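You operate a simulated robot arm through the tools that you are given. There is no shell and no other tool. Be economical: measure what you need, move in short steps, check, and stop when the job is done.

The job below is to be done with a simulated two-armed robot. You get a single attempt, and the scene is never put back.

Task
Set the board sliders: SET 1 ISOLATED, SET 2 ON TEST; ON TEST tag to the white peg; lamp on.
Fine: tilt the lamp head down as well.

Only the result counts: the job must be done as asked and must still hold three seconds after the hand-in. Knocking over, shifting, dropping, spilling or breaking anything else fails it.

Robot
Two 7-joint arms with fingered hands on one trunk, on a base that drives. Base frame: it is fixed to the floor where the robot stands at the start and does not move with it; the origin is under the middle of the robot, x ahead of it, y to its left, z up; the surface under the hand at the start is at about z = 860. Readings come in mm, rad, newtons and seconds.
The left shoulder is at the start at [47, 125, 1249], the right one opposite. With the tool pointing down near the work surface each hand reaches from about 360 to 760 mm from the robot's upright axis, wherever it stands, measured 20 degrees to its own side. Places, roughly: lamp head [600, 400, 1000]; lamp switch [600, 400, 900]; lower slide knob [500, -100, 1100]; upper slide knob [500, -100, 1100]; white-tipped peg [500, 100, 1400]. Payload 3.6 kg a hand.
Tool frame (each hand has its own): the origin (TCP) lies between the finger pads and is the grasp point; the fingertips stand 30 mm ahead of it; z points along the fingers, y is the line along which they close. The gripper opens to 104 mm. The gripper's body begins 35 mm behind the TCP. The gripper is a hand of 4 fingers: y runs from the thumb to the fingers, the wrist lies at [-15, -104, -178] in the tool frame, and closing takes about 1.5 s.
Orientation is told as [roll, pitch, yaw] about the base's x, y, z axes, in that order, counted from this pose: with the fingers straight down and the wrist toward the robot, the tool's x, y and z point along [0, 1, 0], [1, 0, 0] and [0, 0, -1] of the base frame.

Tools
- The arms move only by the tool jog_arm. It takes "left_deltas", "right_deltas" or both (then of equal length, played together; a hand with none holds still); each is one flat list of numbers, 7 for each row, row after row: the shift along the tool's x, y, z in m, then the turn, a rotation vector about the tool's x, y, z in rad, then the finger opening in m, from 0 to 0.104. In form: [x, y, z, wx, wy, wz, fingers, x, y, z, wx, wy, wz, fingers, ...]. A call has 1 to 10 rows; each row shifts and turns the commanded pose from where the row before left it, along the tool's axes as they then stand. A row lasts 0.2 s, in which the tool goes at most 50 mm and 0.15 rad; a call with a longer step from one row to the next is refused whole, and so is a gripper value outside its range. Where a pose cannot be reached the arm comes as near as it can. A force on the tool above 40 N (or 10 N above the force at the start of the call, whichever is more), or a blocked arm, ends the call early, and 0.2 s more pass. The fingers move at their own pace (about 72 mm/s each) and stop on an object; they squeeze with about 25 N. The grip force told is the motor's: it shows also when the fingers shut on nothing. Time passes only in rows, and 0.2 s behind the last, so rows that do not move let the fingers close. It gives the time, the measured TCP pose, the force on the tool (base axes), the opening and the grip force at its end, in the units of the frame above (readings bear some noise), with the torque about the TCP (base axes, N m) and any sound that the robot's microphone picked up, and new pictures: "pictures" is both (left out), scene, wrist or none (wrist: the cameras of the hands that moved).
- Cameras (640 x 400 px; columns grow to the right, rows downward): "scene" is now at [138.1, -2.9, 1439.7]; the picture's right is [-0.00, -1.00, 0.00], its down [-0.15, 0.00, -0.99] and it looks along [0.99, -0.00, -0.15] (base axes); focal length 214 px, centre (320, 200). "left" rides on the left gripper at [-61, -92, -130] in its tool frame; the picture's right is [-0.81, -0.27, 0.52], its down [0.53, -0.71, 0.46] and it looks along [0.24, 0.64, 0.72] (tool axes); focal length 275 px, centre (320, 200). "right" rides on the right gripper at [61, -92, -130] in its tool frame; the picture's right is [-0.81, 0.28, -0.52], its down [-0.53, -0.71, 0.46] and it looks along [-0.24, 0.65, 0.72] (tool axes); focal length 275 px, centre (320, 200). There is no depth. A picture from a camera that has moved, and an enlarged one, comes with that camera's place and axes in the base frame and with its lens. The place of the scene camera against the robot may be out by one fixed shift of up to 25 mm in any direction.
- lift_body(by): slides the trunk up (or, below 0, down) by that many mm; the arms and the scene camera ride with it, the base frame stays. It gives what a move gives, with no picture.
- drive_base(legs): drives the robot by 1 to 6 legs, each [ahead, left, turn to the left] in mm, mm and rad, along the robot's own axes; the way and the turn of a leg run together, so that a leg with both is an arc; at most 1500 mm and 3.142 rad a leg. The arms and the cameras ride along, it lands a little off, and it stops where it bumps. It gives what a move gives, and a new picture of the scene camera.
- preshape(shape, hand): the hand has 4 fingers and takes this shape, open, in about a second: jaw (thumb against the fingers, like two jaws); tri (thumb and two fingers); tip (a fingertip pinch); poke (one finger out to press); point (the index stretched); flat (the hand flat); cup (the hand cupped); fist (a fist). The gripper value then closes the fingers along that shape, each until it touches; the sizes above hold for jaw. It gives what a move gives, with no picture.
- pan_tilt(pan, tilt): turns the head with the scene camera to pan (to the left, within 1.396 rad either way) and tilt (down, from -0.506 to 1.204), counted from straight ahead of the robot. It gives what a move gives, and a new picture of the scene camera.
- zoom(camera, box): a new picture of the part [left, top, right, bottom] of that camera's present view, enlarged. It takes no simulated time.
- sign_off(): hands the job in; it is judged then, once.

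Go step by step. Nothing tells you exact positions but the pictures and the camera data: compare them with the known pose of the tool, close in by small moves and look again before you grip or let go. The budget is 120 turns and 260 pictures, counting those below and the enlarged ones. Unless the task says otherwise, let go and move clear before handing in, and close with one line.

The tools are called after "Emit:" as name(argument=value, ...) on one line, values as JSON. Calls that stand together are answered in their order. jog_arm: Moves the arms, as the interface text tells. Its arguments: {"type":"object","properties":{"left_deltas":{"type":"array"},"right_deltas":{"type":"array"},"pictures":{"type":"string","enum":["both","scene","wrist","none"]}},"required":[]} The other tools are called the same way: lift_body (by) slides the trunk up or down; preshape (shape, hand) gives the hand a shape; drive_base (legs) drives the base; pan_tilt (pan, tilt) turns the head that bears the scene camera; zoom (camera, box) takes an enlarged picture of a part of a camera's view; sign_off () hands the job in.

At the start:

```text
clock: 0.0
left_tool_pos: [420.9, 334.1, 1517.6]
left_tcp_rot: [0.0, 0.001, 0.0]
left_wrist_force: [-0.1, 0.2, -0.5]
left_torque: [0.02, -0.02, -0.03]
left_opening: 103.8
left_grasp_force: 0.0
left_shape: jaw
right_tool_pos: [417.7, -49.0, 1516.9]
right_tcp_rot: [0.004, -0.001, -0.003]
right_wrist_force: [-0.5, -0.2, -0.8]
right_torque: [-0.01, 0.02, 0.02]
right_opening: 103.7
right_grasp_force: 0.1
right_shape: jaw
trunk travel left (down, up): [-475.0, 61.0]
robot x, y, heading: [2.0, -0.0, 0.002]
head pan, tilt: [0.0, 0.155]
```

scene: 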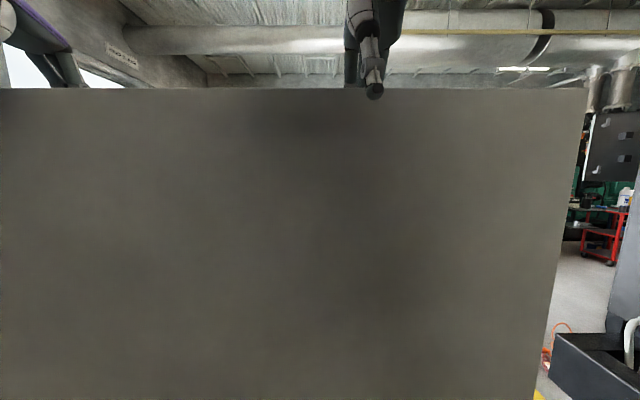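
right: 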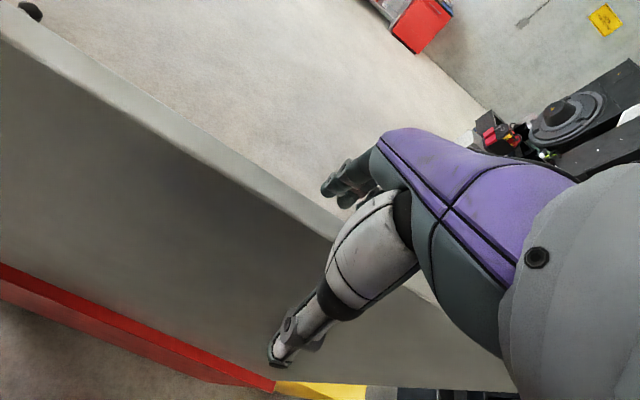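
left: 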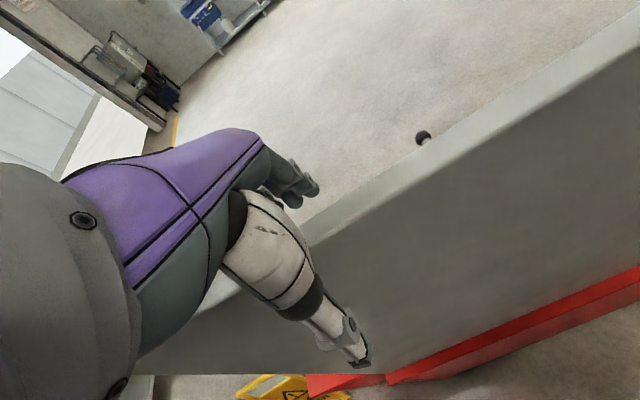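

The view ahead is filled by a grey panel, and I can't see any board, tag or lamp yet. I'll turn the head to look around.

Emit:
pan_tilt(pan=0.8, tilt=0.4)

Emit:
pan_tilt(pan=-0.9, tilt=0.4)

Emit:
pan_tilt(pan=0, tilt=0.9)

```text
clock: 1.1
left_tool_pos: [422.1, 335.3, 1517.5]
left_tcp_rot: [0.001, 0.001, -0.001]
left_wrist_force: [0.6, -0.2, -0.1]
left_torque: [-0.01, -0.04, -0.01]
left_opening: 103.6
left_grasp_force: 0.2
left_shape: jaw
right_tool_pos: [417.7, -49.1, 1517.4]
right_tcp_rot: [0.0, 0.001, -0.002]
right_wrist_force: [-0.5, 0.5, 0.1]
right_torque: [0.01, -0.02, -0.02]
right_opening: 103.6
right_grasp_force: 0.1
right_shape: jaw
trunk travel left (down, up): [-475.0, 61.0]
robot x, y, heading: [0.7, 0.4, 0.003]
head pan, tilt: [0.799, 0.4]
camera scene: at [110.0, 63.4, 1417.0], right [0.72, -0.7, 0.0], down [-0.27, -0.28, -0.92], along [0.64, 0.66, -0.39], focal length 214 px, centre (320, 200)
```

scene: 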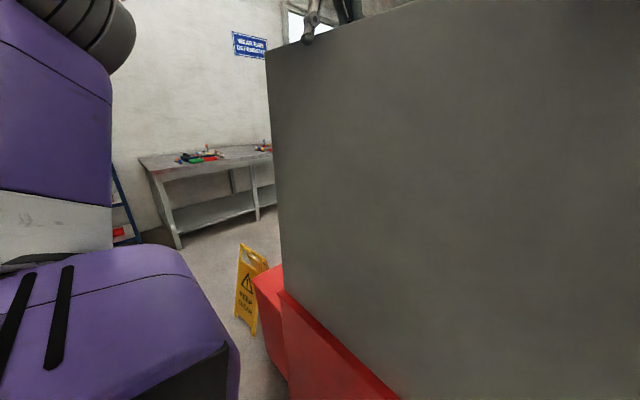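

```text
clock: 2.9
left_tool_pos: [422.4, 334.8, 1517.6]
left_tcp_rot: [-0.001, 0.002, 0.0]
left_wrist_force: [0.0, -0.2, 0.9]
left_torque: [-0.01, -0.02, 0.01]
left_opening: 103.6
left_grasp_force: 0.0
left_shape: jaw
right_tool_pos: [417.5, -49.4, 1517.5]
right_tcp_rot: [0.002, -0.001, 0.0]
right_wrist_force: [0.2, -0.2, -0.5]
right_torque: [0.0, -0.02, 0.03]
right_opening: 103.5
right_grasp_force: 0.1
right_shape: jaw
trunk travel left (down, up): [-475.0, 61.0]
robot x, y, heading: [0.6, -0.6, -0.002]
head pan, tilt: [-0.901, 0.4]
camera scene: at [103.0, -75.4, 1417.0], right [-0.78, -0.62, 0.0], down [-0.24, 0.3, -0.92], along [0.57, -0.72, -0.39], focal length 214 px, centre (320, 200)
```

scene: 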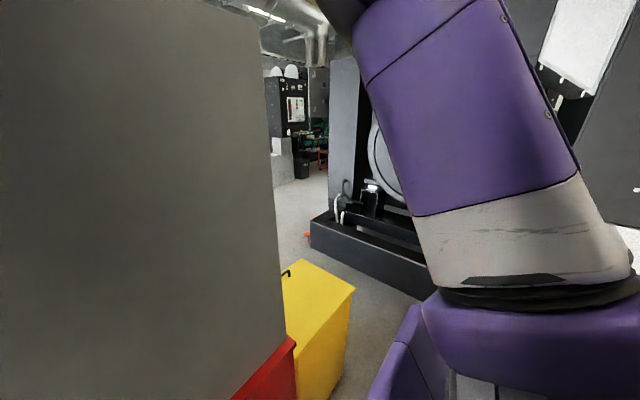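

```text
clock: 4.1
left_tool_pos: [422.3, 335.2, 1517.2]
left_tcp_rot: [0.0, 0.002, 0.0]
left_wrist_force: [0.1, -0.1, 0.7]
left_torque: [0.0, 0.0, 0.03]
left_opening: 103.6
left_grasp_force: 0.1
left_shape: jaw
right_tool_pos: [417.2, -49.4, 1517.2]
right_tcp_rot: [0.002, -0.001, -0.002]
right_wrist_force: [-0.6, -0.1, 0.3]
right_torque: [0.01, -0.02, 0.01]
right_opening: 103.7
right_grasp_force: 0.1
right_shape: jaw
trunk travel left (down, up): [-475.0, 61.0]
robot x, y, heading: [0.8, 2.5, 0.002]
head pan, tilt: [0.0, 0.901]
camera scene: at [120.9, -3.0, 1374.0], right [0.0, -1.0, 0.0], down [-0.78, 0.0, -0.62], along [0.62, 0.0, -0.78], focal length 214 px, centre (320, 200)
```

scene: 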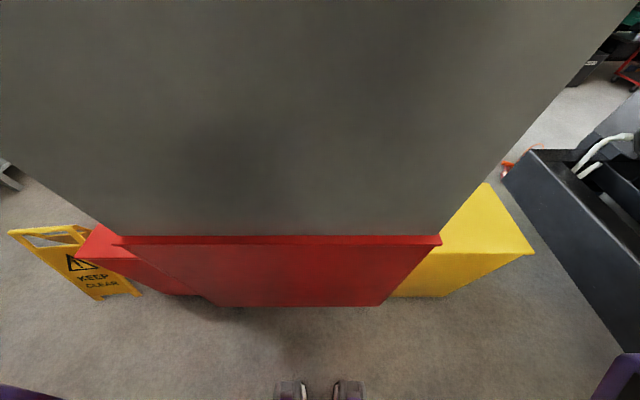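

The grey panel turns out to be the back of the board. A peg with a black ball tip sticks out on its far side near (509, 226, 1438), so I have to drive round, and the left side looks wider. I'll check what's to the left and behind first.

Emit:
pan_tilt(pan=1.39, tilt=0.5)

Emit:
pan_tilt(pan=-1.39, tilt=0.5)

```text
clock: 5.6
left_tool_pos: [420.8, 334.3, 1518.4]
left_tcp_rot: [0.0, 0.0, 0.002]
left_wrist_force: [-0.1, -0.9, 0.2]
left_torque: [-0.01, -0.03, -0.03]
left_opening: 103.5
left_grasp_force: 0.1
left_shape: jaw
right_tool_pos: [417.3, -49.2, 1517.3]
right_tcp_rot: [0.001, 0.001, -0.001]
right_wrist_force: [-0.6, 0.6, -0.8]
right_torque: [-0.01, -0.01, 0.03]
right_opening: 103.6
right_grasp_force: 0.0
right_shape: jaw
trunk travel left (down, up): [-475.0, 61.0]
robot x, y, heading: [-2.4, -0.4, -0.004]
head pan, tilt: [1.389, 0.499]
camera scene: at [61.9, 86.6, 1407.8], right [0.98, -0.18, 0.0], down [-0.09, -0.47, -0.88], along [0.16, 0.86, -0.48], focal length 214 px, centre (320, 200)
```

scene: 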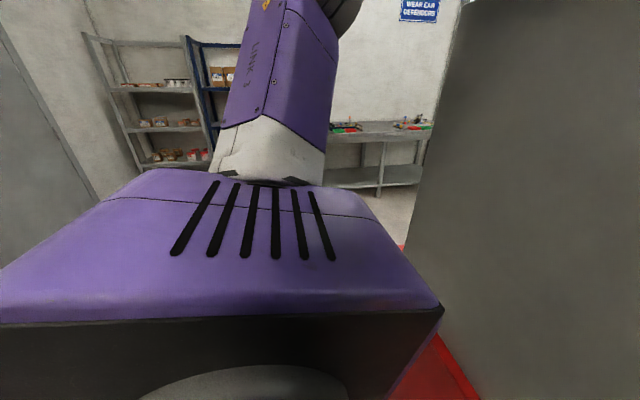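

```text
clock: 8.0
left_tool_pos: [421.2, 334.3, 1516.8]
left_tcp_rot: [0.001, 0.001, -0.002]
left_wrist_force: [-0.3, 0.6, -0.1]
left_torque: [0.0, 0.01, 0.02]
left_opening: 103.6
left_grasp_force: 0.1
left_shape: jaw
right_tool_pos: [417.3, -47.9, 1517.8]
right_tcp_rot: [0.002, -0.001, -0.002]
right_wrist_force: [1.1, 0.1, 0.0]
right_torque: [-0.01, 0.01, -0.02]
right_opening: 103.9
right_grasp_force: 0.1
right_shape: jaw
trunk travel left (down, up): [-475.0, 61.0]
robot x, y, heading: [0.5, -1.1, -0.004]
head pan, tilt: [-1.389, 0.499]
camera scene: at [61.8, -92.4, 1407.8], right [-0.98, -0.18, 0.0], down [-0.09, 0.47, -0.88], along [0.16, -0.86, -0.48], focal length 214 px, centre (320, 200)
```

scene: 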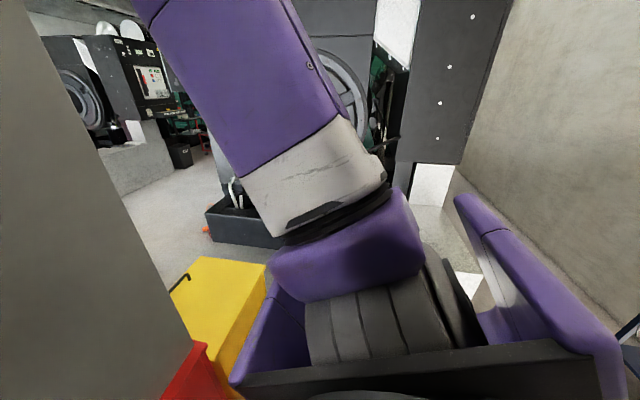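

The wall behind is about 1.1 m away, and on the left the clear lane runs between the floor sign (y up to about 1330) and the table (y from about 2450). I'll back off, go left to about y=1880, then forward a bit and look.

Emit:
drive_base(legs=[[-300, 0, 0], [0, 1400, 0], [0, 480, 0]])

Emit:
pan_tilt(pan=-0.3, tilt=0.5)

```text
clock: 9.1
left_tool_pos: [382.9, 334.3, 1516.0]
left_tcp_rot: [-0.001, -0.011, 0.003]
left_wrist_force: [17.6, -0.3, 4.6]
left_torque: [-0.05, -0.13, -0.03]
left_opening: 103.7
left_grasp_force: 0.0
left_shape: jaw
right_tool_pos: [381.5, -51.3, 1514.5]
right_tcp_rot: [0.01, -0.011, -0.013]
right_wrist_force: [22.7, 4.3, 6.9]
right_torque: [0.05, -0.32, 0.29]
right_opening: 103.8
right_grasp_force: 0.1
right_shape: jaw
trunk travel left (down, up): [-475.0, 61.0]
robot x, y, heading: [-57.9, -0.3, -0.009]
head pan, tilt: [-1.389, 0.499]
stopped in leg 1: the force on the tool passed its limit at 46 N (the readings are from after the stop); the commanded pose is now the measured one
camera scene: at [16.2, -91.6, 1407.3], right [-0.98, -0.18, 0.01], down [-0.09, 0.47, -0.88], along [0.15, -0.86, -0.48], focal length 214 px, centre (320, 200)
```

scene: 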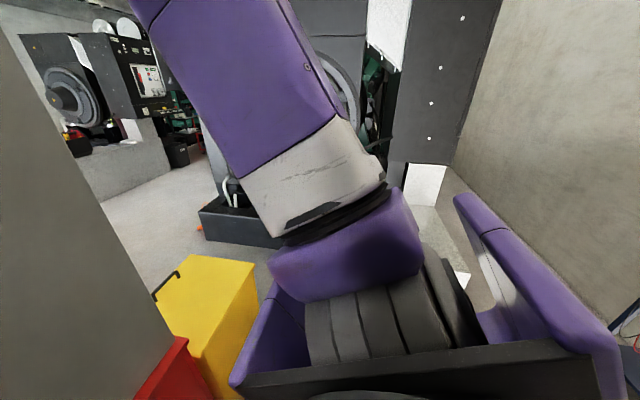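

```text
clock: 10.4
left_tool_pos: [382.4, 335.1, 1515.5]
left_tcp_rot: [-0.001, -0.009, 0.002]
left_wrist_force: [21.2, 0.5, 6.6]
left_torque: [-0.05, -0.26, 0.05]
left_opening: 104.1
left_grasp_force: 0.0
left_shape: jaw
right_tool_pos: [380.7, -50.6, 1514.2]
right_tcp_rot: [0.008, -0.01, -0.012]
right_wrist_force: [28.5, 2.6, 7.8]
right_torque: [0.03, -0.38, 0.24]
right_opening: 104.0
right_grasp_force: 0.0
right_shape: jaw
trunk travel left (down, up): [-475.0, 61.0]
robot x, y, heading: [-51.5, 0.9, -0.001]
head pan, tilt: [-0.3, 0.499]
camera scene: at [87.1, -29.6, 1406.7], right [-0.3, -0.95, 0.0], down [-0.46, 0.14, -0.87], along [0.83, -0.26, -0.48], focal length 214 px, centre (320, 200)
```

scene: 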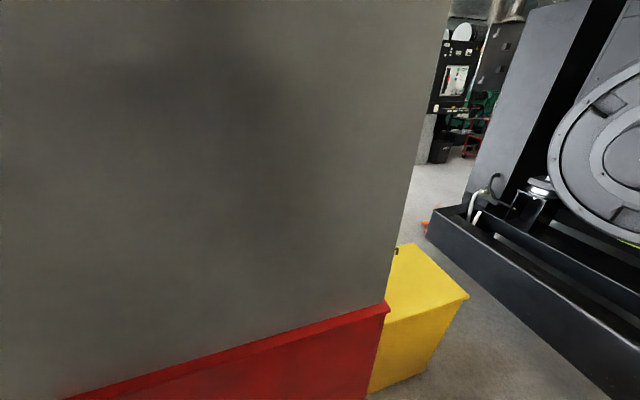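

The fingers were hanging over the board's top edge and hooked it. I'll ease forward to take the load off, then raise both hands and the trunk clear.

Emit:
jog_arm(left_deltas=[0, 0.015, 0, 0, 0, 0, 0.104, 0, 0.01, 0, 0, 0, 0, 0.104], right_deltas=[0, 0.015, 0, 0, 0, 0, 0.104, 0, 0.01, 0, 0, 0, 0, 0.104], pictures="both")

```text
clock: 11.0
left_tool_pos: [395.2, 334.6, 1519.6]
left_tcp_rot: [-0.003, -0.012, 0.001]
left_wrist_force: [-0.6, 0.2, -0.4]
left_torque: [0.0, 0.0, 0.01]
left_opening: 103.9
left_grasp_force: 0.1
left_shape: jaw
right_tool_pos: [393.5, -50.5, 1518.4]
right_tcp_rot: [0.007, -0.012, -0.008]
right_wrist_force: [1.3, 1.1, 2.4]
right_torque: [0.03, -0.09, 0.04]
right_opening: 103.8
right_grasp_force: 0.0
right_shape: jaw
trunk travel left (down, up): [-475.0, 61.0]
robot x, y, heading: [-53.7, 1.3, -0.002]
head pan, tilt: [-0.3, 0.499]
camera scene: at [76.5, -29.6, 1408.0], right [-0.3, -0.96, 0.0], down [-0.46, 0.14, -0.88], along [0.84, -0.26, -0.48], focal length 214 px, centre (320, 200)
camera right: at [299.7, 9.8, 1649.2], right [0.26, -0.82, 0.51], down [-0.71, -0.52, -0.47], along [0.65, -0.24, -0.72], focal length 275 px, centre (320, 200)
camera left: at [301.0, 273.5, 1648.7], right [-0.27, -0.81, -0.52], down [-0.71, 0.53, -0.46], along [0.65, 0.24, -0.72], focal length 275 px, centre (320, 200)
```

scene: 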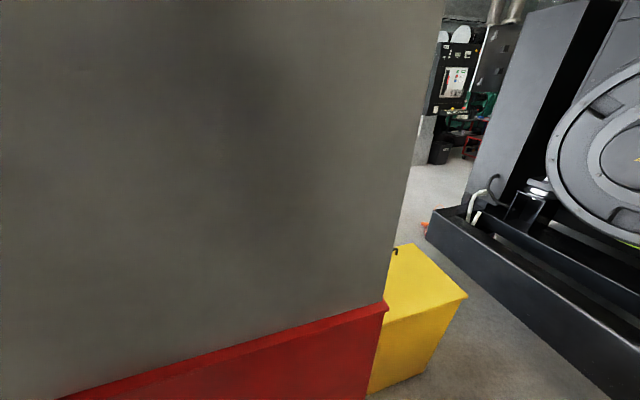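
right: 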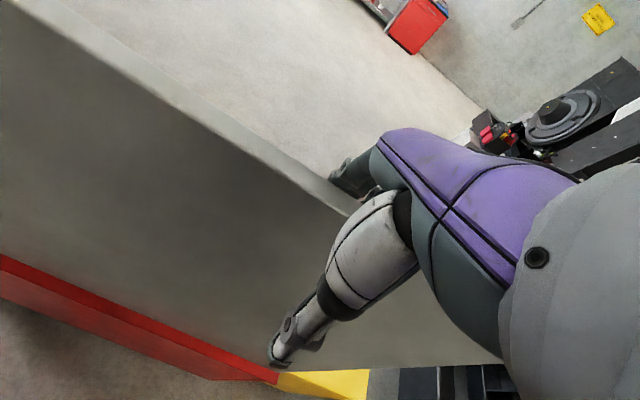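
left: 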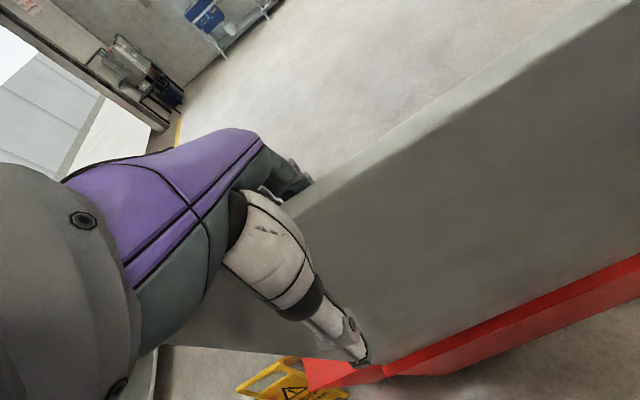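

Contact is gone. I'll lift the hands straight up.

Emit:
lift_body(by=60)

Emit:
jog_arm(left_deltas=[0, 0, -0.04, 0, 0, 0, 0.104, 0, 0, -0.04, 0, 0, 0, 0.104], right_deltas=[0, 0, -0.04, 0, 0, 0, 0.104, 0, 0, -0.04, 0, 0, 0, 0.104], pictures="wrist")

```text
clock: 12.0
left_tool_pos: [397.6, 335.6, 1576.1]
left_tcp_rot: [-0.002, -0.01, 0.003]
left_wrist_force: [0.6, -0.1, -0.3]
left_torque: [-0.04, 0.01, 0.0]
left_opening: 103.9
left_grasp_force: 0.0
left_shape: jaw
right_tool_pos: [396.1, -51.2, 1575.0]
right_tcp_rot: [0.008, -0.01, -0.013]
right_wrist_force: [0.0, -0.3, -0.2]
right_torque: [0.01, 0.02, 0.0]
right_opening: 103.8
right_grasp_force: 0.1
right_shape: jaw
trunk travel left (down, up): [-535.0, 1.0]
robot x, y, heading: [-59.1, 1.0, 0.003]
head pan, tilt: [-0.3, 0.499]
```

```text
clock: 12.6
left_tool_pos: [389.6, 325.1, 1586.3]
left_tcp_rot: [0.0, -0.014, 0.001]
left_wrist_force: [0.5, -0.4, 0.3]
left_torque: [0.06, 0.02, 0.03]
left_opening: 103.8
left_grasp_force: 0.1
left_shape: jaw
left hand out of reach, approached as far as the arm can: row 1, 2
right_tool_pos: [393.5, -52.4, 1618.1]
right_tcp_rot: [0.007, -0.01, -0.01]
right_wrist_force: [0.3, 0.2, -0.4]
right_torque: [0.05, 0.01, -0.03]
right_opening: 104.1
right_grasp_force: 0.0
right_shape: jaw
right hand out of reach, approached as far as the arm can: row 2
trunk travel left (down, up): [-535.0, 1.0]
robot x, y, heading: [-56.6, 0.6, 0.004]
head pan, tilt: [-0.3, 0.499]
camera right: at [300.2, 8.1, 1748.6], right [0.26, -0.82, 0.51], down [-0.71, -0.52, -0.47], along [0.65, -0.24, -0.72], focal length 275 px, centre (320, 200)
camera left: at [296.3, 264.8, 1714.7], right [-0.27, -0.81, -0.52], down [-0.71, 0.53, -0.46], along [0.65, 0.25, -0.72], focal length 275 px, centre (320, 200)
```

right: 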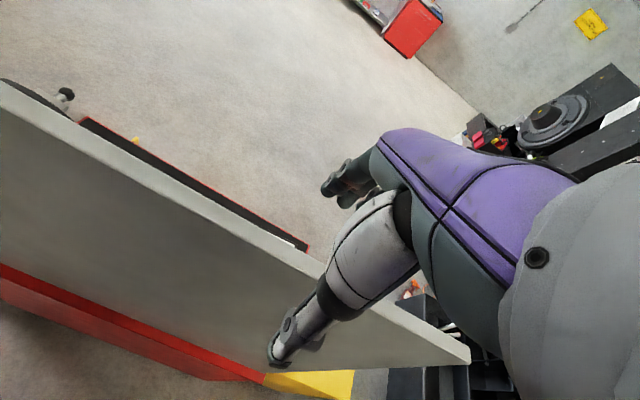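
left: 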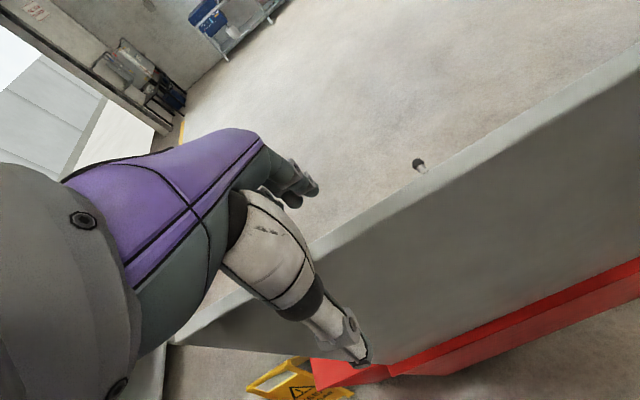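

The board top is at about z=1515 and both fingertips are now above 1555, so backing away should be clear. I'll do that in one short leg, then go left.

Emit:
drive_base(legs=[[-240, 0, 0], [0, 1400, 0], [0, 480, 0]])

```text
clock: 30.8
left_tool_pos: [136.9, 2199.1, 1585.5]
left_tcp_rot: [0.0, -0.014, 0.007]
left_wrist_force: [-0.4, 0.3, 0.4]
left_torque: [0.02, -0.02, 0.01]
left_opening: 104.0
left_grasp_force: 0.0
left_shape: jaw
right_tool_pos: [143.7, 1822.3, 1617.1]
right_tcp_rot: [0.008, -0.014, -0.007]
right_wrist_force: [-0.5, 0.2, -0.8]
right_torque: [-0.02, 0.0, -0.03]
right_opening: 104.1
right_grasp_force: 0.1
right_shape: jaw
trunk travel left (down, up): [-535.0, 1.0]
robot x, y, heading: [-307.9, 1865.5, -0.0]
head pan, tilt: [-0.3, 0.499]
camera scene: at [-231.7, 1840.8, 1472.1], right [-0.29, -0.96, 0.0], down [-0.46, 0.14, -0.88], along [0.84, -0.26, -0.48], focal length 214 px, centre (320, 200)
```

scene: 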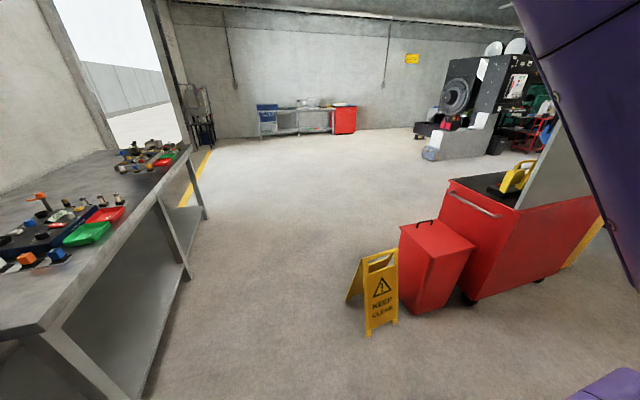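

The trolley carrying the board and yellow lamp is to the right ahead, and the lane is clear. I'll drive forward past it and look back at it from the far side.

Emit:
drive_base(legs=[[1500, 0, 0], [500, 0, 0], [0, -900, -2.2]])

Emit:
pan_tilt(pan=0, tilt=0.3)

```text
clock: 48.5
left_tool_pos: [1084.5, 972.0, 1584.8]
left_tcp_rot: [-0.002, -0.013, -2.146]
left_wrist_force: [-0.1, -0.6, -0.3]
left_torque: [-0.02, 0.02, 0.02]
left_opening: 103.6
left_grasp_force: 0.2
left_shape: jaw
right_tool_pos: [766.5, 1176.3, 1617.6]
right_tcp_rot: [0.009, -0.014, -2.16]
right_wrist_force: [0.6, 0.7, -0.3]
right_torque: [0.0, -0.01, -0.01]
right_opening: 104.0
right_grasp_force: 0.0
right_shape: jaw
trunk travel left (down, up): [-535.0, 1.0]
robot x, y, heading: [1050.4, 1523.7, -2.148]
head pan, tilt: [-0.3, 0.499]
cut short: leg 3
camera scene: at [965.3, 1459.8, 1472.1], right [-0.64, 0.77, 0.0], down [0.37, 0.31, -0.88], along [-0.68, -0.56, -0.48], focal length 214 px, centre (320, 200)
```

scene: 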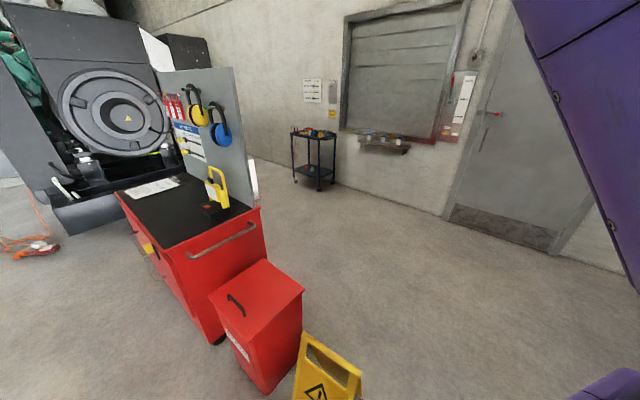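

```text
clock: 49.3
left_tool_pos: [1083.5, 971.4, 1584.0]
left_tcp_rot: [-0.001, -0.013, -2.147]
left_wrist_force: [0.5, 0.6, -0.4]
left_torque: [0.03, 0.02, 0.01]
left_opening: 103.7
left_grasp_force: 0.0
left_shape: jaw
right_tool_pos: [764.9, 1175.5, 1618.4]
right_tcp_rot: [0.009, -0.013, -2.161]
right_wrist_force: [0.0, 0.4, -0.1]
right_torque: [-0.03, -0.02, 0.02]
right_opening: 104.1
right_grasp_force: 0.1
right_shape: jaw
trunk travel left (down, up): [-535.0, 1.0]
robot x, y, heading: [1054.2, 1523.3, -2.148]
head pan, tilt: [0.0, 0.3]
camera scene: at [984.0, 1439.8, 1490.5], right [-0.84, 0.55, 0.0], down [0.16, 0.25, -0.96], along [-0.52, -0.8, -0.3], focal length 214 px, centre (320, 200)
```

scene: 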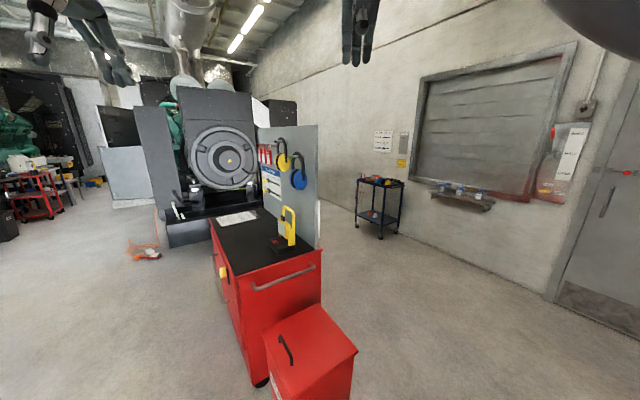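

The base stopped near the bin and sign, having cut the arc. I can now see the board's front. I'll slide away along the robot's left, turn to face the board squarely, then shift over to its middle.

Emit:
drive_base(legs=[[0, 750, 0], [0, 0, -0.993], [0, 1000, 0]])

```text
clock: 67.5
left_tool_pos: [1198.0, -198.5, 1585.3]
left_tcp_rot: [-0.002, -0.015, 3.127]
left_wrist_force: [0.3, 0.3, -0.4]
left_torque: [0.0, -0.02, 0.0]
left_opening: 104.2
left_grasp_force: 0.1
left_shape: jaw
right_tool_pos: [1200.7, 178.5, 1618.4]
right_tcp_rot: [0.008, -0.014, 3.112]
right_wrist_force: [-0.1, 0.2, -0.2]
right_torque: [0.0, 0.01, 0.03]
right_opening: 103.7
right_grasp_force: 0.0
right_shape: jaw
trunk travel left (down, up): [-535.0, 1.0]
robot x, y, heading: [1651.2, 122.4, 3.127]
head pan, tilt: [0.0, 0.3]
camera scene: at [1536.3, 119.9, 1490.5], right [0.02, 1.0, 0.0], down [0.3, -0.01, -0.96], along [-0.96, 0.02, -0.3], focal length 214 px, centre (320, 200)
```

scene: 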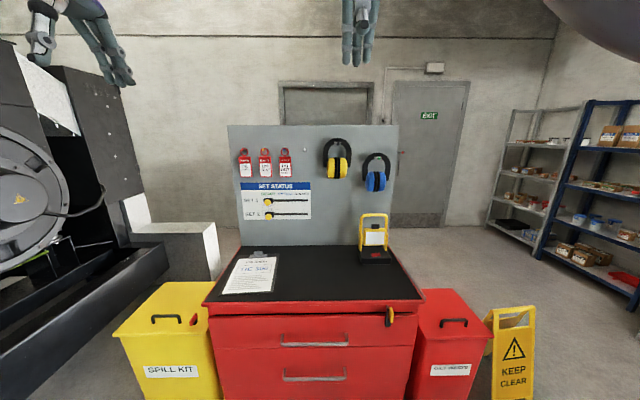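

Emit:
zoom(camera="scene", box=[225, 120, 325, 225])

Emit:
zoom(camera="scene", box=[215, 200, 425, 330])

```text
3.81 times, centred on (275, 172) of scene
camera zoom: at [1536.3, 119.9, 1490.5], right [0.02, 1.0, 0.0], down [0.3, -0.01, -0.96], along [-0.96, 0.02, -0.3], focal length 817 px, centre (491, 305)
```

zoom: 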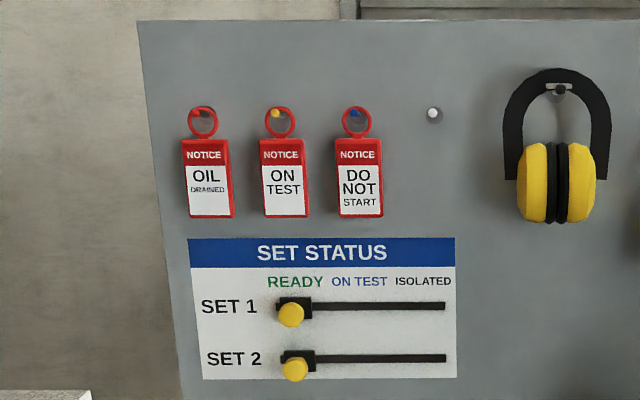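

```text
3.05 times, centred on (320, 265) of scene
camera zoom: at [1536.3, 119.9, 1490.5], right [0.02, 1.0, 0.0], down [0.3, -0.01, -0.96], along [-0.96, 0.02, -0.3], focal length 654 px, centre (320, 2)
```

zoom: 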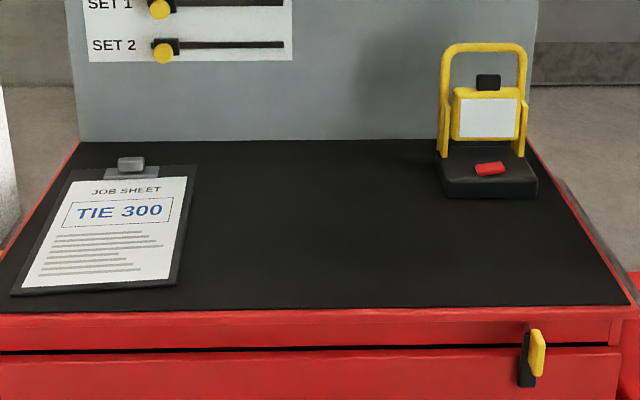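

The board now faces me: the ON TEST tag hangs on the yellow peg at about (480, -128, 1414), the white peg is at about (480, 70, 1414), the two knobs are at y≈-128 with z≈1148 and 1068, and the lamp is at y≈400. I'll drive closer and look again.

Emit:
drive_base(legs=[[430, 0, 0.014]])

Emit:
zoom(camera="scene", box=[150, 60, 350, 240])

Emit:
pan_tilt(pan=-0.3, tilt=0.6)

```text
clock: 70.1
left_tool_pos: [771.9, -205.2, 1586.8]
left_tcp_rot: [-0.002, -0.014, -3.133]
left_wrist_force: [-0.1, -0.7, 0.7]
left_torque: [0.01, -0.03, -0.02]
left_opening: 103.9
left_grasp_force: 0.1
left_shape: jaw
right_tool_pos: [768.0, 171.8, 1619.4]
right_tcp_rot: [0.008, -0.014, 3.136]
right_wrist_force: [0.4, 0.2, -0.5]
right_torque: [0.02, -0.01, -0.01]
right_opening: 104.0
right_grasp_force: 0.1
right_shape: jaw
trunk travel left (down, up): [-535.0, 1.0]
robot x, y, heading: [1213.0, 123.9, -3.139]
head pan, tilt: [0.0, 0.3]
camera scene: at [1103.3, 121.0, 1490.7], right [0.0, 1.0, 0.0], down [0.29, 0.0, -0.96], along [-0.96, 0.0, -0.29], focal length 214 px, centre (320, 200)
```

scene: 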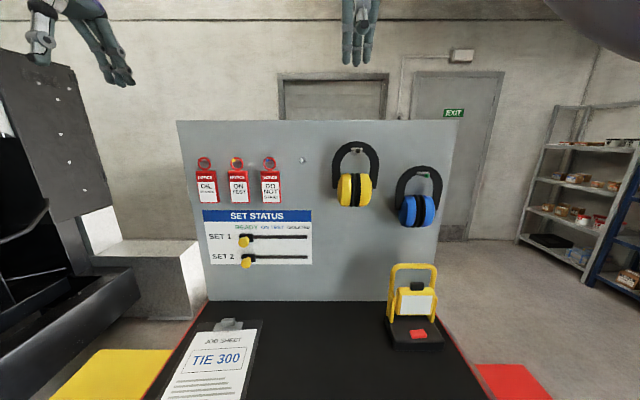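

```text
2.22 times, centred on (250, 150) of scene
camera zoom: at [1103.3, 121.0, 1490.7], right [0.0, 1.0, 0.0], down [0.29, 0.0, -0.96], along [-0.96, 0.0, -0.29], focal length 477 px, centre (476, 311)
```

zoom: 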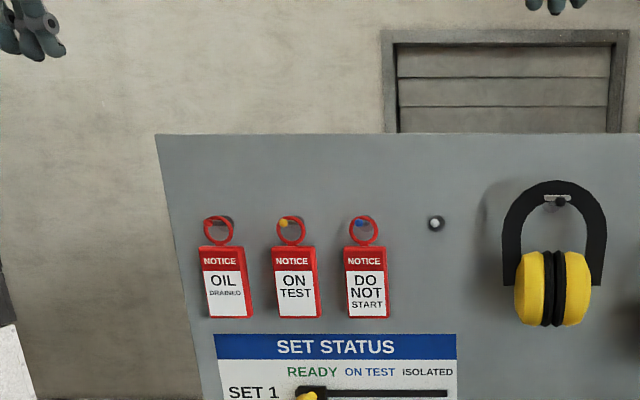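

```text
clock: 70.9
left_tool_pos: [770.3, -205.4, 1583.8]
left_tcp_rot: [-0.002, -0.014, -3.135]
left_wrist_force: [0.0, 0.5, -0.1]
left_torque: [0.01, 0.0, -0.02]
left_opening: 104.0
left_grasp_force: 0.2
left_shape: jaw
right_tool_pos: [764.6, 174.4, 1618.3]
right_tcp_rot: [0.013, -0.012, 3.133]
right_wrist_force: [-0.4, -0.4, -1.0]
right_torque: [0.01, 0.02, 0.02]
right_opening: 104.0
right_grasp_force: 0.0
right_shape: jaw
trunk travel left (down, up): [-535.0, 1.0]
robot x, y, heading: [1211.7, 128.4, -3.138]
head pan, tilt: [-0.3, 0.6]
camera scene: at [1107.4, 141.4, 1468.8], right [0.22, 0.97, 0.0], down [0.5, -0.11, -0.86], along [-0.84, 0.19, -0.51], focal length 214 px, centre (320, 200)
```

scene: 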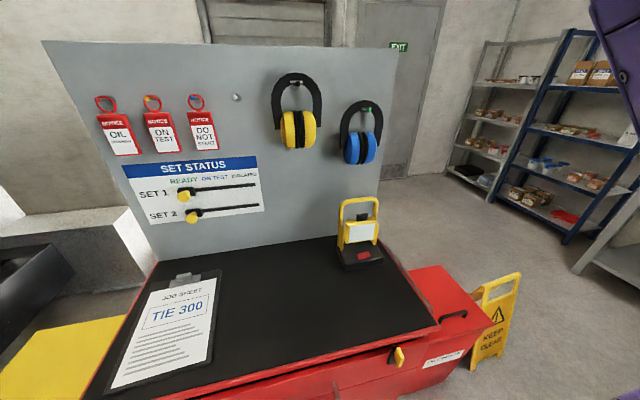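

Two views agree: the yellow peg tip is at about (487, -126, 1418) and the white one at about (497, 71, 1418), with the knobs below. I'll lower the left hand and turn it to point at the board.

Emit:
jog_arm(left_deltas=[0, 0.01, 0.05, 0, 0, 0, 0.06, 0, 0.01, 0.05, 0, 0, 0, 0.06, 0, 0.01, 0.05, 0, 0, 0, 0.06, 0, 0.01, 0.05, 0, 0, 0, 0.06, 0, 0.01, 0.05, 0, 0, 0, 0.06, 0, 0, 0, -0.148, 0, 0, 0.06, 0, 0, 0, -0.148, 0, 0, 0.06, 0, 0, 0, -0.148, 0, 0, 0.06, 0, 0, 0, -0.148, 0, 0, 0.06, 0, 0, 0, -0.148, 0, 0, 0.06], pictures="none")

Emit:
jog_arm(left_deltas=[0, 0, 0, -0.148, 0, 0, 0.06, 0, 0, 0, -0.148, 0, 0, 0.06, 0, 0, 0, -0.148, 0, 0, 0.06, 0, 0, 0, -0.148, 0, 0, 0.06, 0, 0, 0, -0.148, 0, 0, 0.06, 0, 0, 0, -0.075, 0, 0, 0.06], pictures="both")

```text
refused: row 1 steps farther than a row can; nothing moved
```

```text
clock: 72.3
left_tool_pos: [770.9, -207.2, 1585.9]
left_tcp_rot: [-0.005, -0.83, -3.132]
left_wrist_force: [-0.6, -0.4, -0.3]
left_torque: [-0.01, 0.0, 0.01]
left_opening: 60.4
left_grasp_force: 0.0
left_shape: jaw
right_tool_pos: [765.2, 172.9, 1618.6]
right_tcp_rot: [0.01, -0.013, 3.134]
right_wrist_force: [0.1, -0.3, 0.0]
right_torque: [0.03, 0.01, -0.01]
right_opening: 104.2
right_grasp_force: 0.0
right_shape: jaw
trunk travel left (down, up): [-535.0, 1.0]
robot x, y, heading: [1213.5, 124.5, -3.14]
head pan, tilt: [-0.3, 0.6]
camera scene: at [1107.8, 141.1, 1469.1], right [0.22, 0.98, 0.0], down [0.49, -0.11, -0.86], along [-0.84, 0.19, -0.51], focal length 214 px, centre (320, 200)
camera left: at [928.8, -144.1, 1606.1], right [-0.2, 0.81, -0.55], down [0.15, -0.53, -0.83], along [-0.97, -0.25, -0.01], focal length 275 px, centre (320, 200)
```

scene: 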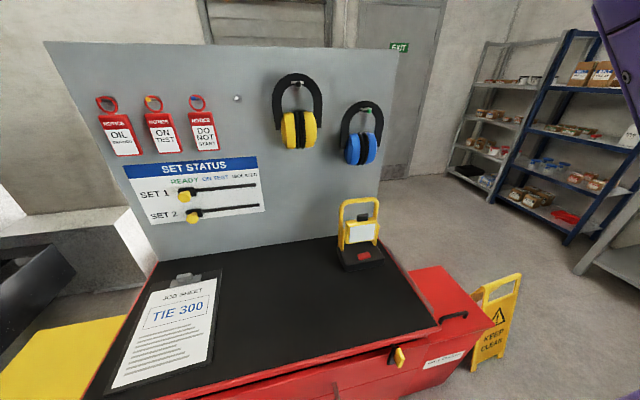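
left: 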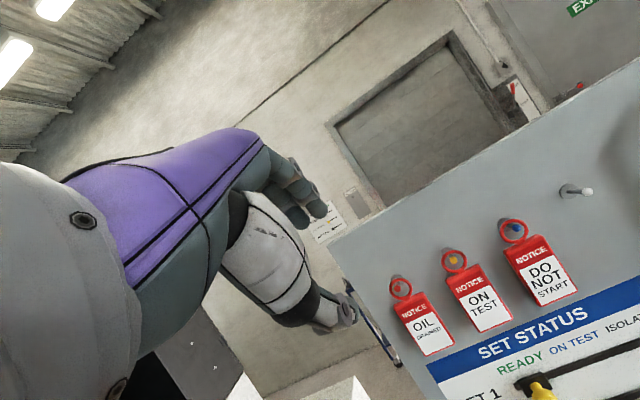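

The camera view is good. I'll finish the turn, then lower the trunk and the hand toward the upper knob while staying well off the board.

Emit:
jog_arm(left_deltas=[0, 0, 0, -0.148, 0, 0, 0.06, 0, 0, 0, -0.148, 0, 0, 0.06, 0, 0, 0, -0.148, 0, 0, 0.06, 0, 0, 0, -0.148, 0, 0, 0.06, 0, 0, 0, -0.148, 0, 0, 0.06, -0.01, -0.045, 0, 0, 0, 0, 0.06, -0.01, -0.045, 0, 0, 0, 0, 0.06, -0.01, -0.045, 0, 0, 0, 0, 0.06, -0.01, -0.045, 0, 0, 0, 0, 0.06, -0.01, -0.045, 0, 0, 0, 0, 0.06], pictures="none")

Emit:
lift_body(by=-150)

Emit:
pan_tilt(pan=0.15, tilt=0.3)

```text
clock: 74.5
left_tool_pos: [770.2, -156.9, 1357.7]
left_tcp_rot: [-0.724, -1.568, -2.412]
left_wrist_force: [-0.5, 0.2, -0.2]
left_torque: [0.01, -0.05, 0.02]
left_opening: 60.4
left_grasp_force: 0.0
left_shape: jaw
right_tool_pos: [764.9, 172.7, 1618.1]
right_tcp_rot: [0.009, -0.014, 3.136]
right_wrist_force: [-0.7, 0.0, 0.4]
right_torque: [-0.02, -0.03, 0.0]
right_opening: 104.1
right_grasp_force: 0.1
right_shape: jaw
trunk travel left (down, up): [-535.0, 1.0]
robot x, y, heading: [1215.6, 127.0, -3.138]
head pan, tilt: [-0.3, 0.6]
```

```text
clock: 76.3
left_tool_pos: [743.6, -155.8, 1138.9]
left_tcp_rot: [-0.004, -1.407, -3.133]
left_wrist_force: [-0.3, 0.0, -0.3]
left_torque: [0.02, 0.0, 0.0]
left_opening: 60.3
left_grasp_force: 0.1
left_shape: jaw
right_tool_pos: [731.8, 173.1, 1433.4]
right_tcp_rot: [0.009, 0.066, 3.134]
right_wrist_force: [0.1, 0.0, -0.2]
right_torque: [0.0, 0.0, -0.01]
right_opening: 104.0
right_grasp_force: 0.0
right_shape: jaw
trunk travel left (down, up): [-385.0, 151.0]
robot x, y, heading: [1213.7, 124.1, -3.138]
head pan, tilt: [-0.3, 0.6]
```

```text
clock: 77.2
left_tool_pos: [742.3, -156.4, 1139.4]
left_tcp_rot: [-0.003, -1.408, -3.132]
left_wrist_force: [0.0, 0.2, -0.1]
left_torque: [0.01, -0.02, -0.04]
left_opening: 60.2
left_grasp_force: 0.1
left_shape: jaw
right_tool_pos: [730.2, 172.3, 1433.7]
right_tcp_rot: [0.009, 0.068, 3.135]
right_wrist_force: [0.0, 0.1, -0.3]
right_torque: [0.01, -0.03, -0.02]
right_opening: 103.9
right_grasp_force: 0.0
right_shape: jaw
trunk travel left (down, up): [-385.0, 151.0]
robot x, y, heading: [1215.5, 123.8, -3.137]
head pan, tilt: [0.15, 0.3]
camera scene: at [1006.8, 106.8, 1325.0], right [-0.15, 0.99, 0.0], down [0.29, 0.04, -0.96], along [-0.94, -0.15, -0.3], focal length 214 px, centre (320, 200)
```

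scene: 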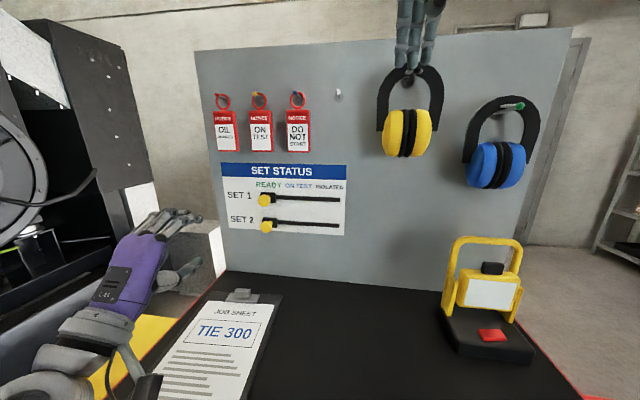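

The trunk leans slightly when lowered, so I'll level the left hand and look through the cameras.

Emit:
jog_arm(left_deltas=[0, 0, 0, -0.1, 0, 0, 0.06, -0.025, 0, 0, -0.063, 0, 0, 0.06, 0, 0, 0.03, 0, 0, 0, 0.06], pictures="wrist")

Emit:
zoom(camera="scene", box=[130, 150, 370, 290])

```text
clock: 78.0
left_tool_pos: [712.0, -129.3, 1141.0]
left_tcp_rot: [-2.116, -1.569, -1.017]
left_wrist_force: [-1.0, -0.5, 0.3]
left_torque: [0.0, -0.02, -0.01]
left_opening: 60.4
left_grasp_force: 0.1
left_shape: jaw
right_tool_pos: [731.1, 172.4, 1434.0]
right_tcp_rot: [0.007, 0.066, 3.135]
right_wrist_force: [0.5, 0.8, 0.6]
right_torque: [0.01, -0.02, -0.03]
right_opening: 104.1
right_grasp_force: 0.0
right_shape: jaw
trunk travel left (down, up): [-385.0, 151.0]
robot x, y, heading: [1211.3, 123.0, -3.14]
head pan, tilt: [0.15, 0.3]
camera left: at [841.3, -66.7, 1049.9], right [-0.52, 0.81, -0.27], down [-0.45, -0.53, -0.71], along [-0.72, -0.25, 0.64], focal length 275 px, centre (320, 200)
```

left: 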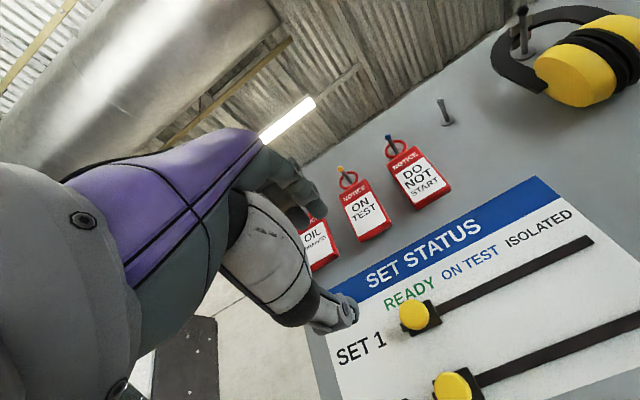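

```text
2.67 times, centred on (250, 220) of scene
camera zoom: at [1006.4, 106.4, 1325.0], right [-0.15, 0.99, 0.0], down [0.29, 0.05, -0.96], along [-0.94, -0.15, -0.3], focal length 572 px, centre (507, 147)
```

zoom: 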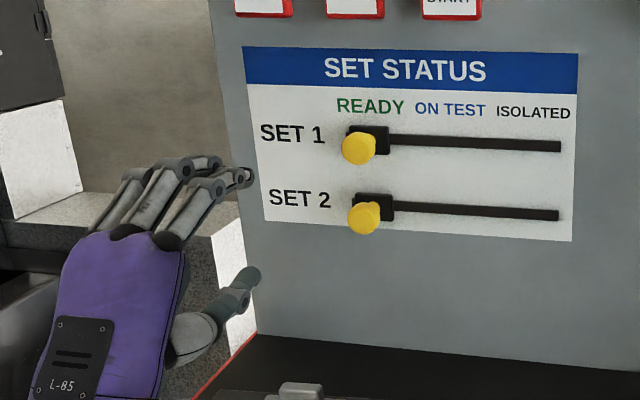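

The upper knob is around (485, -128, 1131) by the wrist camera. I'll move a bit closer for a second sight line.

Emit:
jog_arm(left_deltas=[0, -0.01, 0.04, 0, 0, 0, 0.06, 0, 0, 0.04, 0, 0, 0, 0.06], pictures="wrist")

```text
clock: 78.6
left_tool_pos: [631.9, -129.2, 1128.1]
left_tcp_rot: [-2.324, -1.568, -0.809]
left_wrist_force: [0.0, 0.2, 0.4]
left_torque: [0.0, -0.02, 0.02]
left_opening: 60.5
left_grasp_force: 0.0
left_shape: jaw
right_tool_pos: [730.0, 172.0, 1434.0]
right_tcp_rot: [0.01, 0.067, 3.135]
right_wrist_force: [-0.2, 0.2, -0.4]
right_torque: [0.03, 0.03, -0.02]
right_opening: 103.9
right_grasp_force: 0.2
right_shape: jaw
trunk travel left (down, up): [-385.0, 151.0]
robot x, y, heading: [1214.1, 125.4, -3.137]
head pan, tilt: [0.15, 0.3]
camera left: at [761.6, -65.2, 1037.0], right [-0.52, 0.81, -0.27], down [-0.45, -0.54, -0.71], along [-0.72, -0.25, 0.65], focal length 275 px, centre (320, 200)
```

left: 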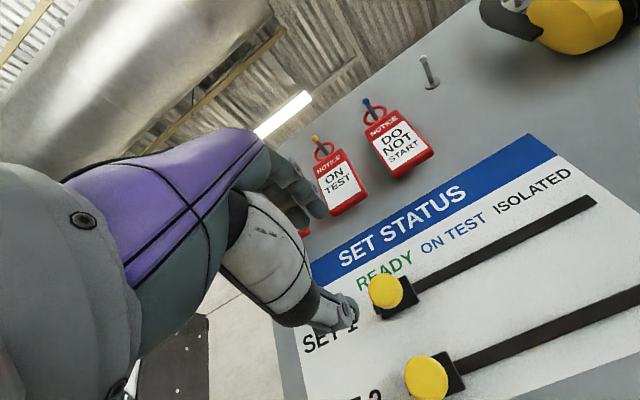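

The knob is about (510, -124, 1125). I'll close most of the distance and check again.

Emit:
jog_arm(left_deltas=[-0.004, -0.003, 0.04, 0, 0, 0, 0.065, 0, 0, 0.04, 0, 0, 0, 0.065, 0, 0, 0.01, 0, 0, 0, 0.065], pictures="both")

Emit:
zoom(camera="scene", box=[170, 150, 370, 290])

```text
clock: 79.4
left_tool_pos: [541.7, -124.9, 1125.2]
left_tcp_rot: [-2.241, -1.569, -0.894]
left_wrist_force: [0.4, -0.2, -0.6]
left_torque: [-0.02, 0.02, -0.03]
left_opening: 64.8
left_grasp_force: 0.1
left_shape: jaw
right_tool_pos: [730.8, 172.5, 1432.7]
right_tcp_rot: [0.009, 0.067, 3.135]
right_wrist_force: [-0.2, 0.1, 0.9]
right_torque: [0.02, 0.04, -0.02]
right_opening: 103.8
right_grasp_force: 0.1
right_shape: jaw
trunk travel left (down, up): [-385.0, 151.0]
robot x, y, heading: [1213.5, 126.6, -3.137]
head pan, tilt: [0.15, 0.3]
camera scene: at [1006.8, 106.7, 1325.1], right [-0.15, 0.99, 0.0], down [0.29, 0.05, -0.96], along [-0.94, -0.15, -0.3], focal length 214 px, centre (320, 200)
camera left: at [671.7, -62.6, 1033.7], right [-0.52, 0.81, -0.27], down [-0.45, -0.54, -0.71], along [-0.72, -0.25, 0.65], focal length 275 px, centre (320, 200)
```

scene: 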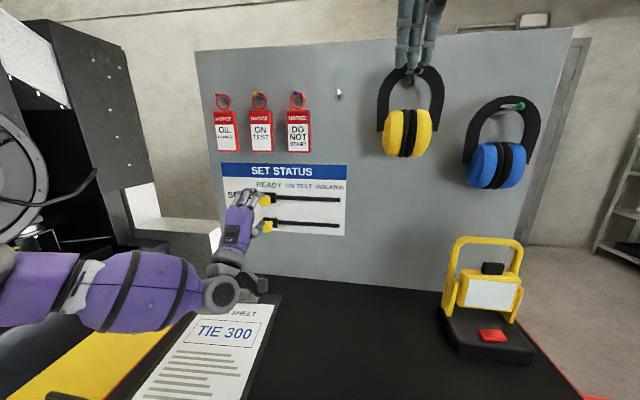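
left: 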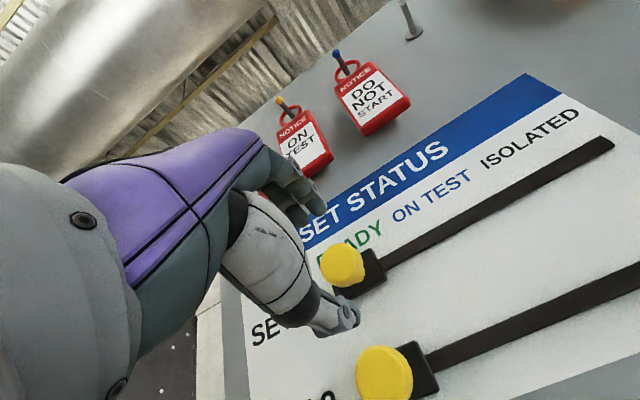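

```text
2.86 times, centred on (270, 220) of scene
camera zoom: at [1006.8, 106.7, 1325.1], right [-0.15, 0.99, 0.0], down [0.29, 0.05, -0.96], along [-0.94, -0.15, -0.3], focal length 613 px, centre (463, 143)
```

zoom: 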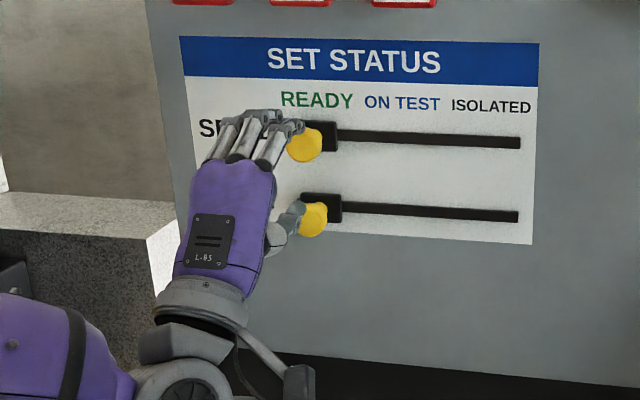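

The knob lies on the tool axis about 45 mm ahead of the TCP. I'll advance 38 mm and close on it.

Emit:
jog_arm(left_deltas=[0, 0, 0.019, 0, 0, 0, 0.065, 0, 0, 0.019, 0, 0, 0, 0.065, 0, 0, 0, 0, 0, 0, 0.0, 0, 0, 0, 0, 0, 0, 0, 0, 0, 0, 0, 0, 0, 0, 0, 0, 0, 0, 0, 0, 0], pictures="both")

Emit:
zoom(camera="scene", box=[170, 150, 370, 290])

```text
clock: 80.8
left_tool_pos: [505.0, -127.0, 1125.3]
left_tcp_rot: [-0.187, -1.572, -2.949]
left_wrist_force: [0.6, 1.1, -2.8]
left_torque: [0.02, 0.01, 0.01]
left_opening: 24.8
left_grasp_force: 24.8
left_shape: jaw
right_tool_pos: [730.1, 171.8, 1433.3]
right_tcp_rot: [0.008, 0.066, 3.135]
right_wrist_force: [0.5, 0.2, 0.2]
right_torque: [-0.02, 0.01, 0.02]
right_opening: 103.9
right_grasp_force: 0.0
right_shape: jaw
trunk travel left (down, up): [-385.0, 151.0]
robot x, y, heading: [1212.2, 123.5, -3.14]
head pan, tilt: [0.15, 0.3]
camera scene: at [1006.6, 106.7, 1325.0], right [-0.15, 0.99, 0.0], down [0.29, 0.05, -0.96], along [-0.94, -0.15, -0.3], focal length 214 px, centre (320, 200)
camera left: at [634.4, -65.3, 1032.9], right [-0.52, 0.81, -0.28], down [-0.45, -0.54, -0.71], along [-0.72, -0.25, 0.64], focal length 275 px, centre (320, 200)
```

scene: 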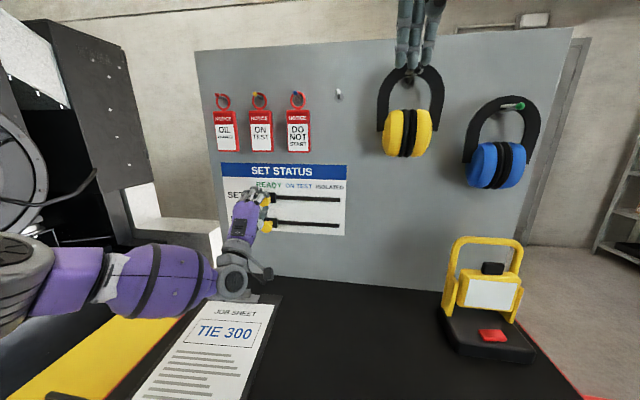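
left: 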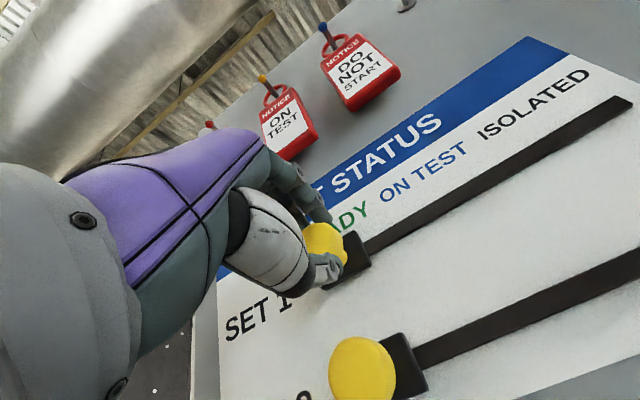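

```text
2.86 times, centred on (270, 220) of scene
camera zoom: at [1006.6, 106.7, 1325.0], right [-0.15, 0.99, 0.0], down [0.29, 0.05, -0.96], along [-0.94, -0.15, -0.3], focal length 613 px, centre (463, 143)
```

zoom: 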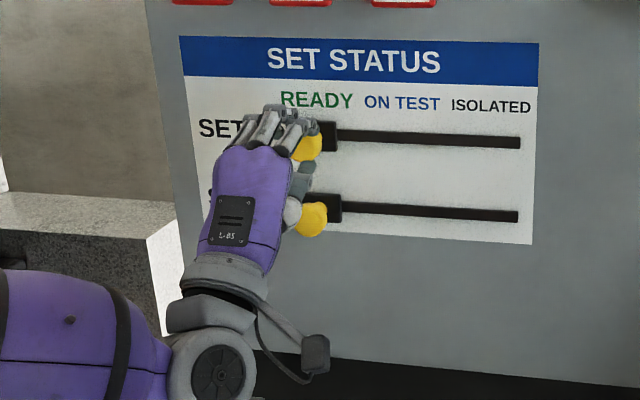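

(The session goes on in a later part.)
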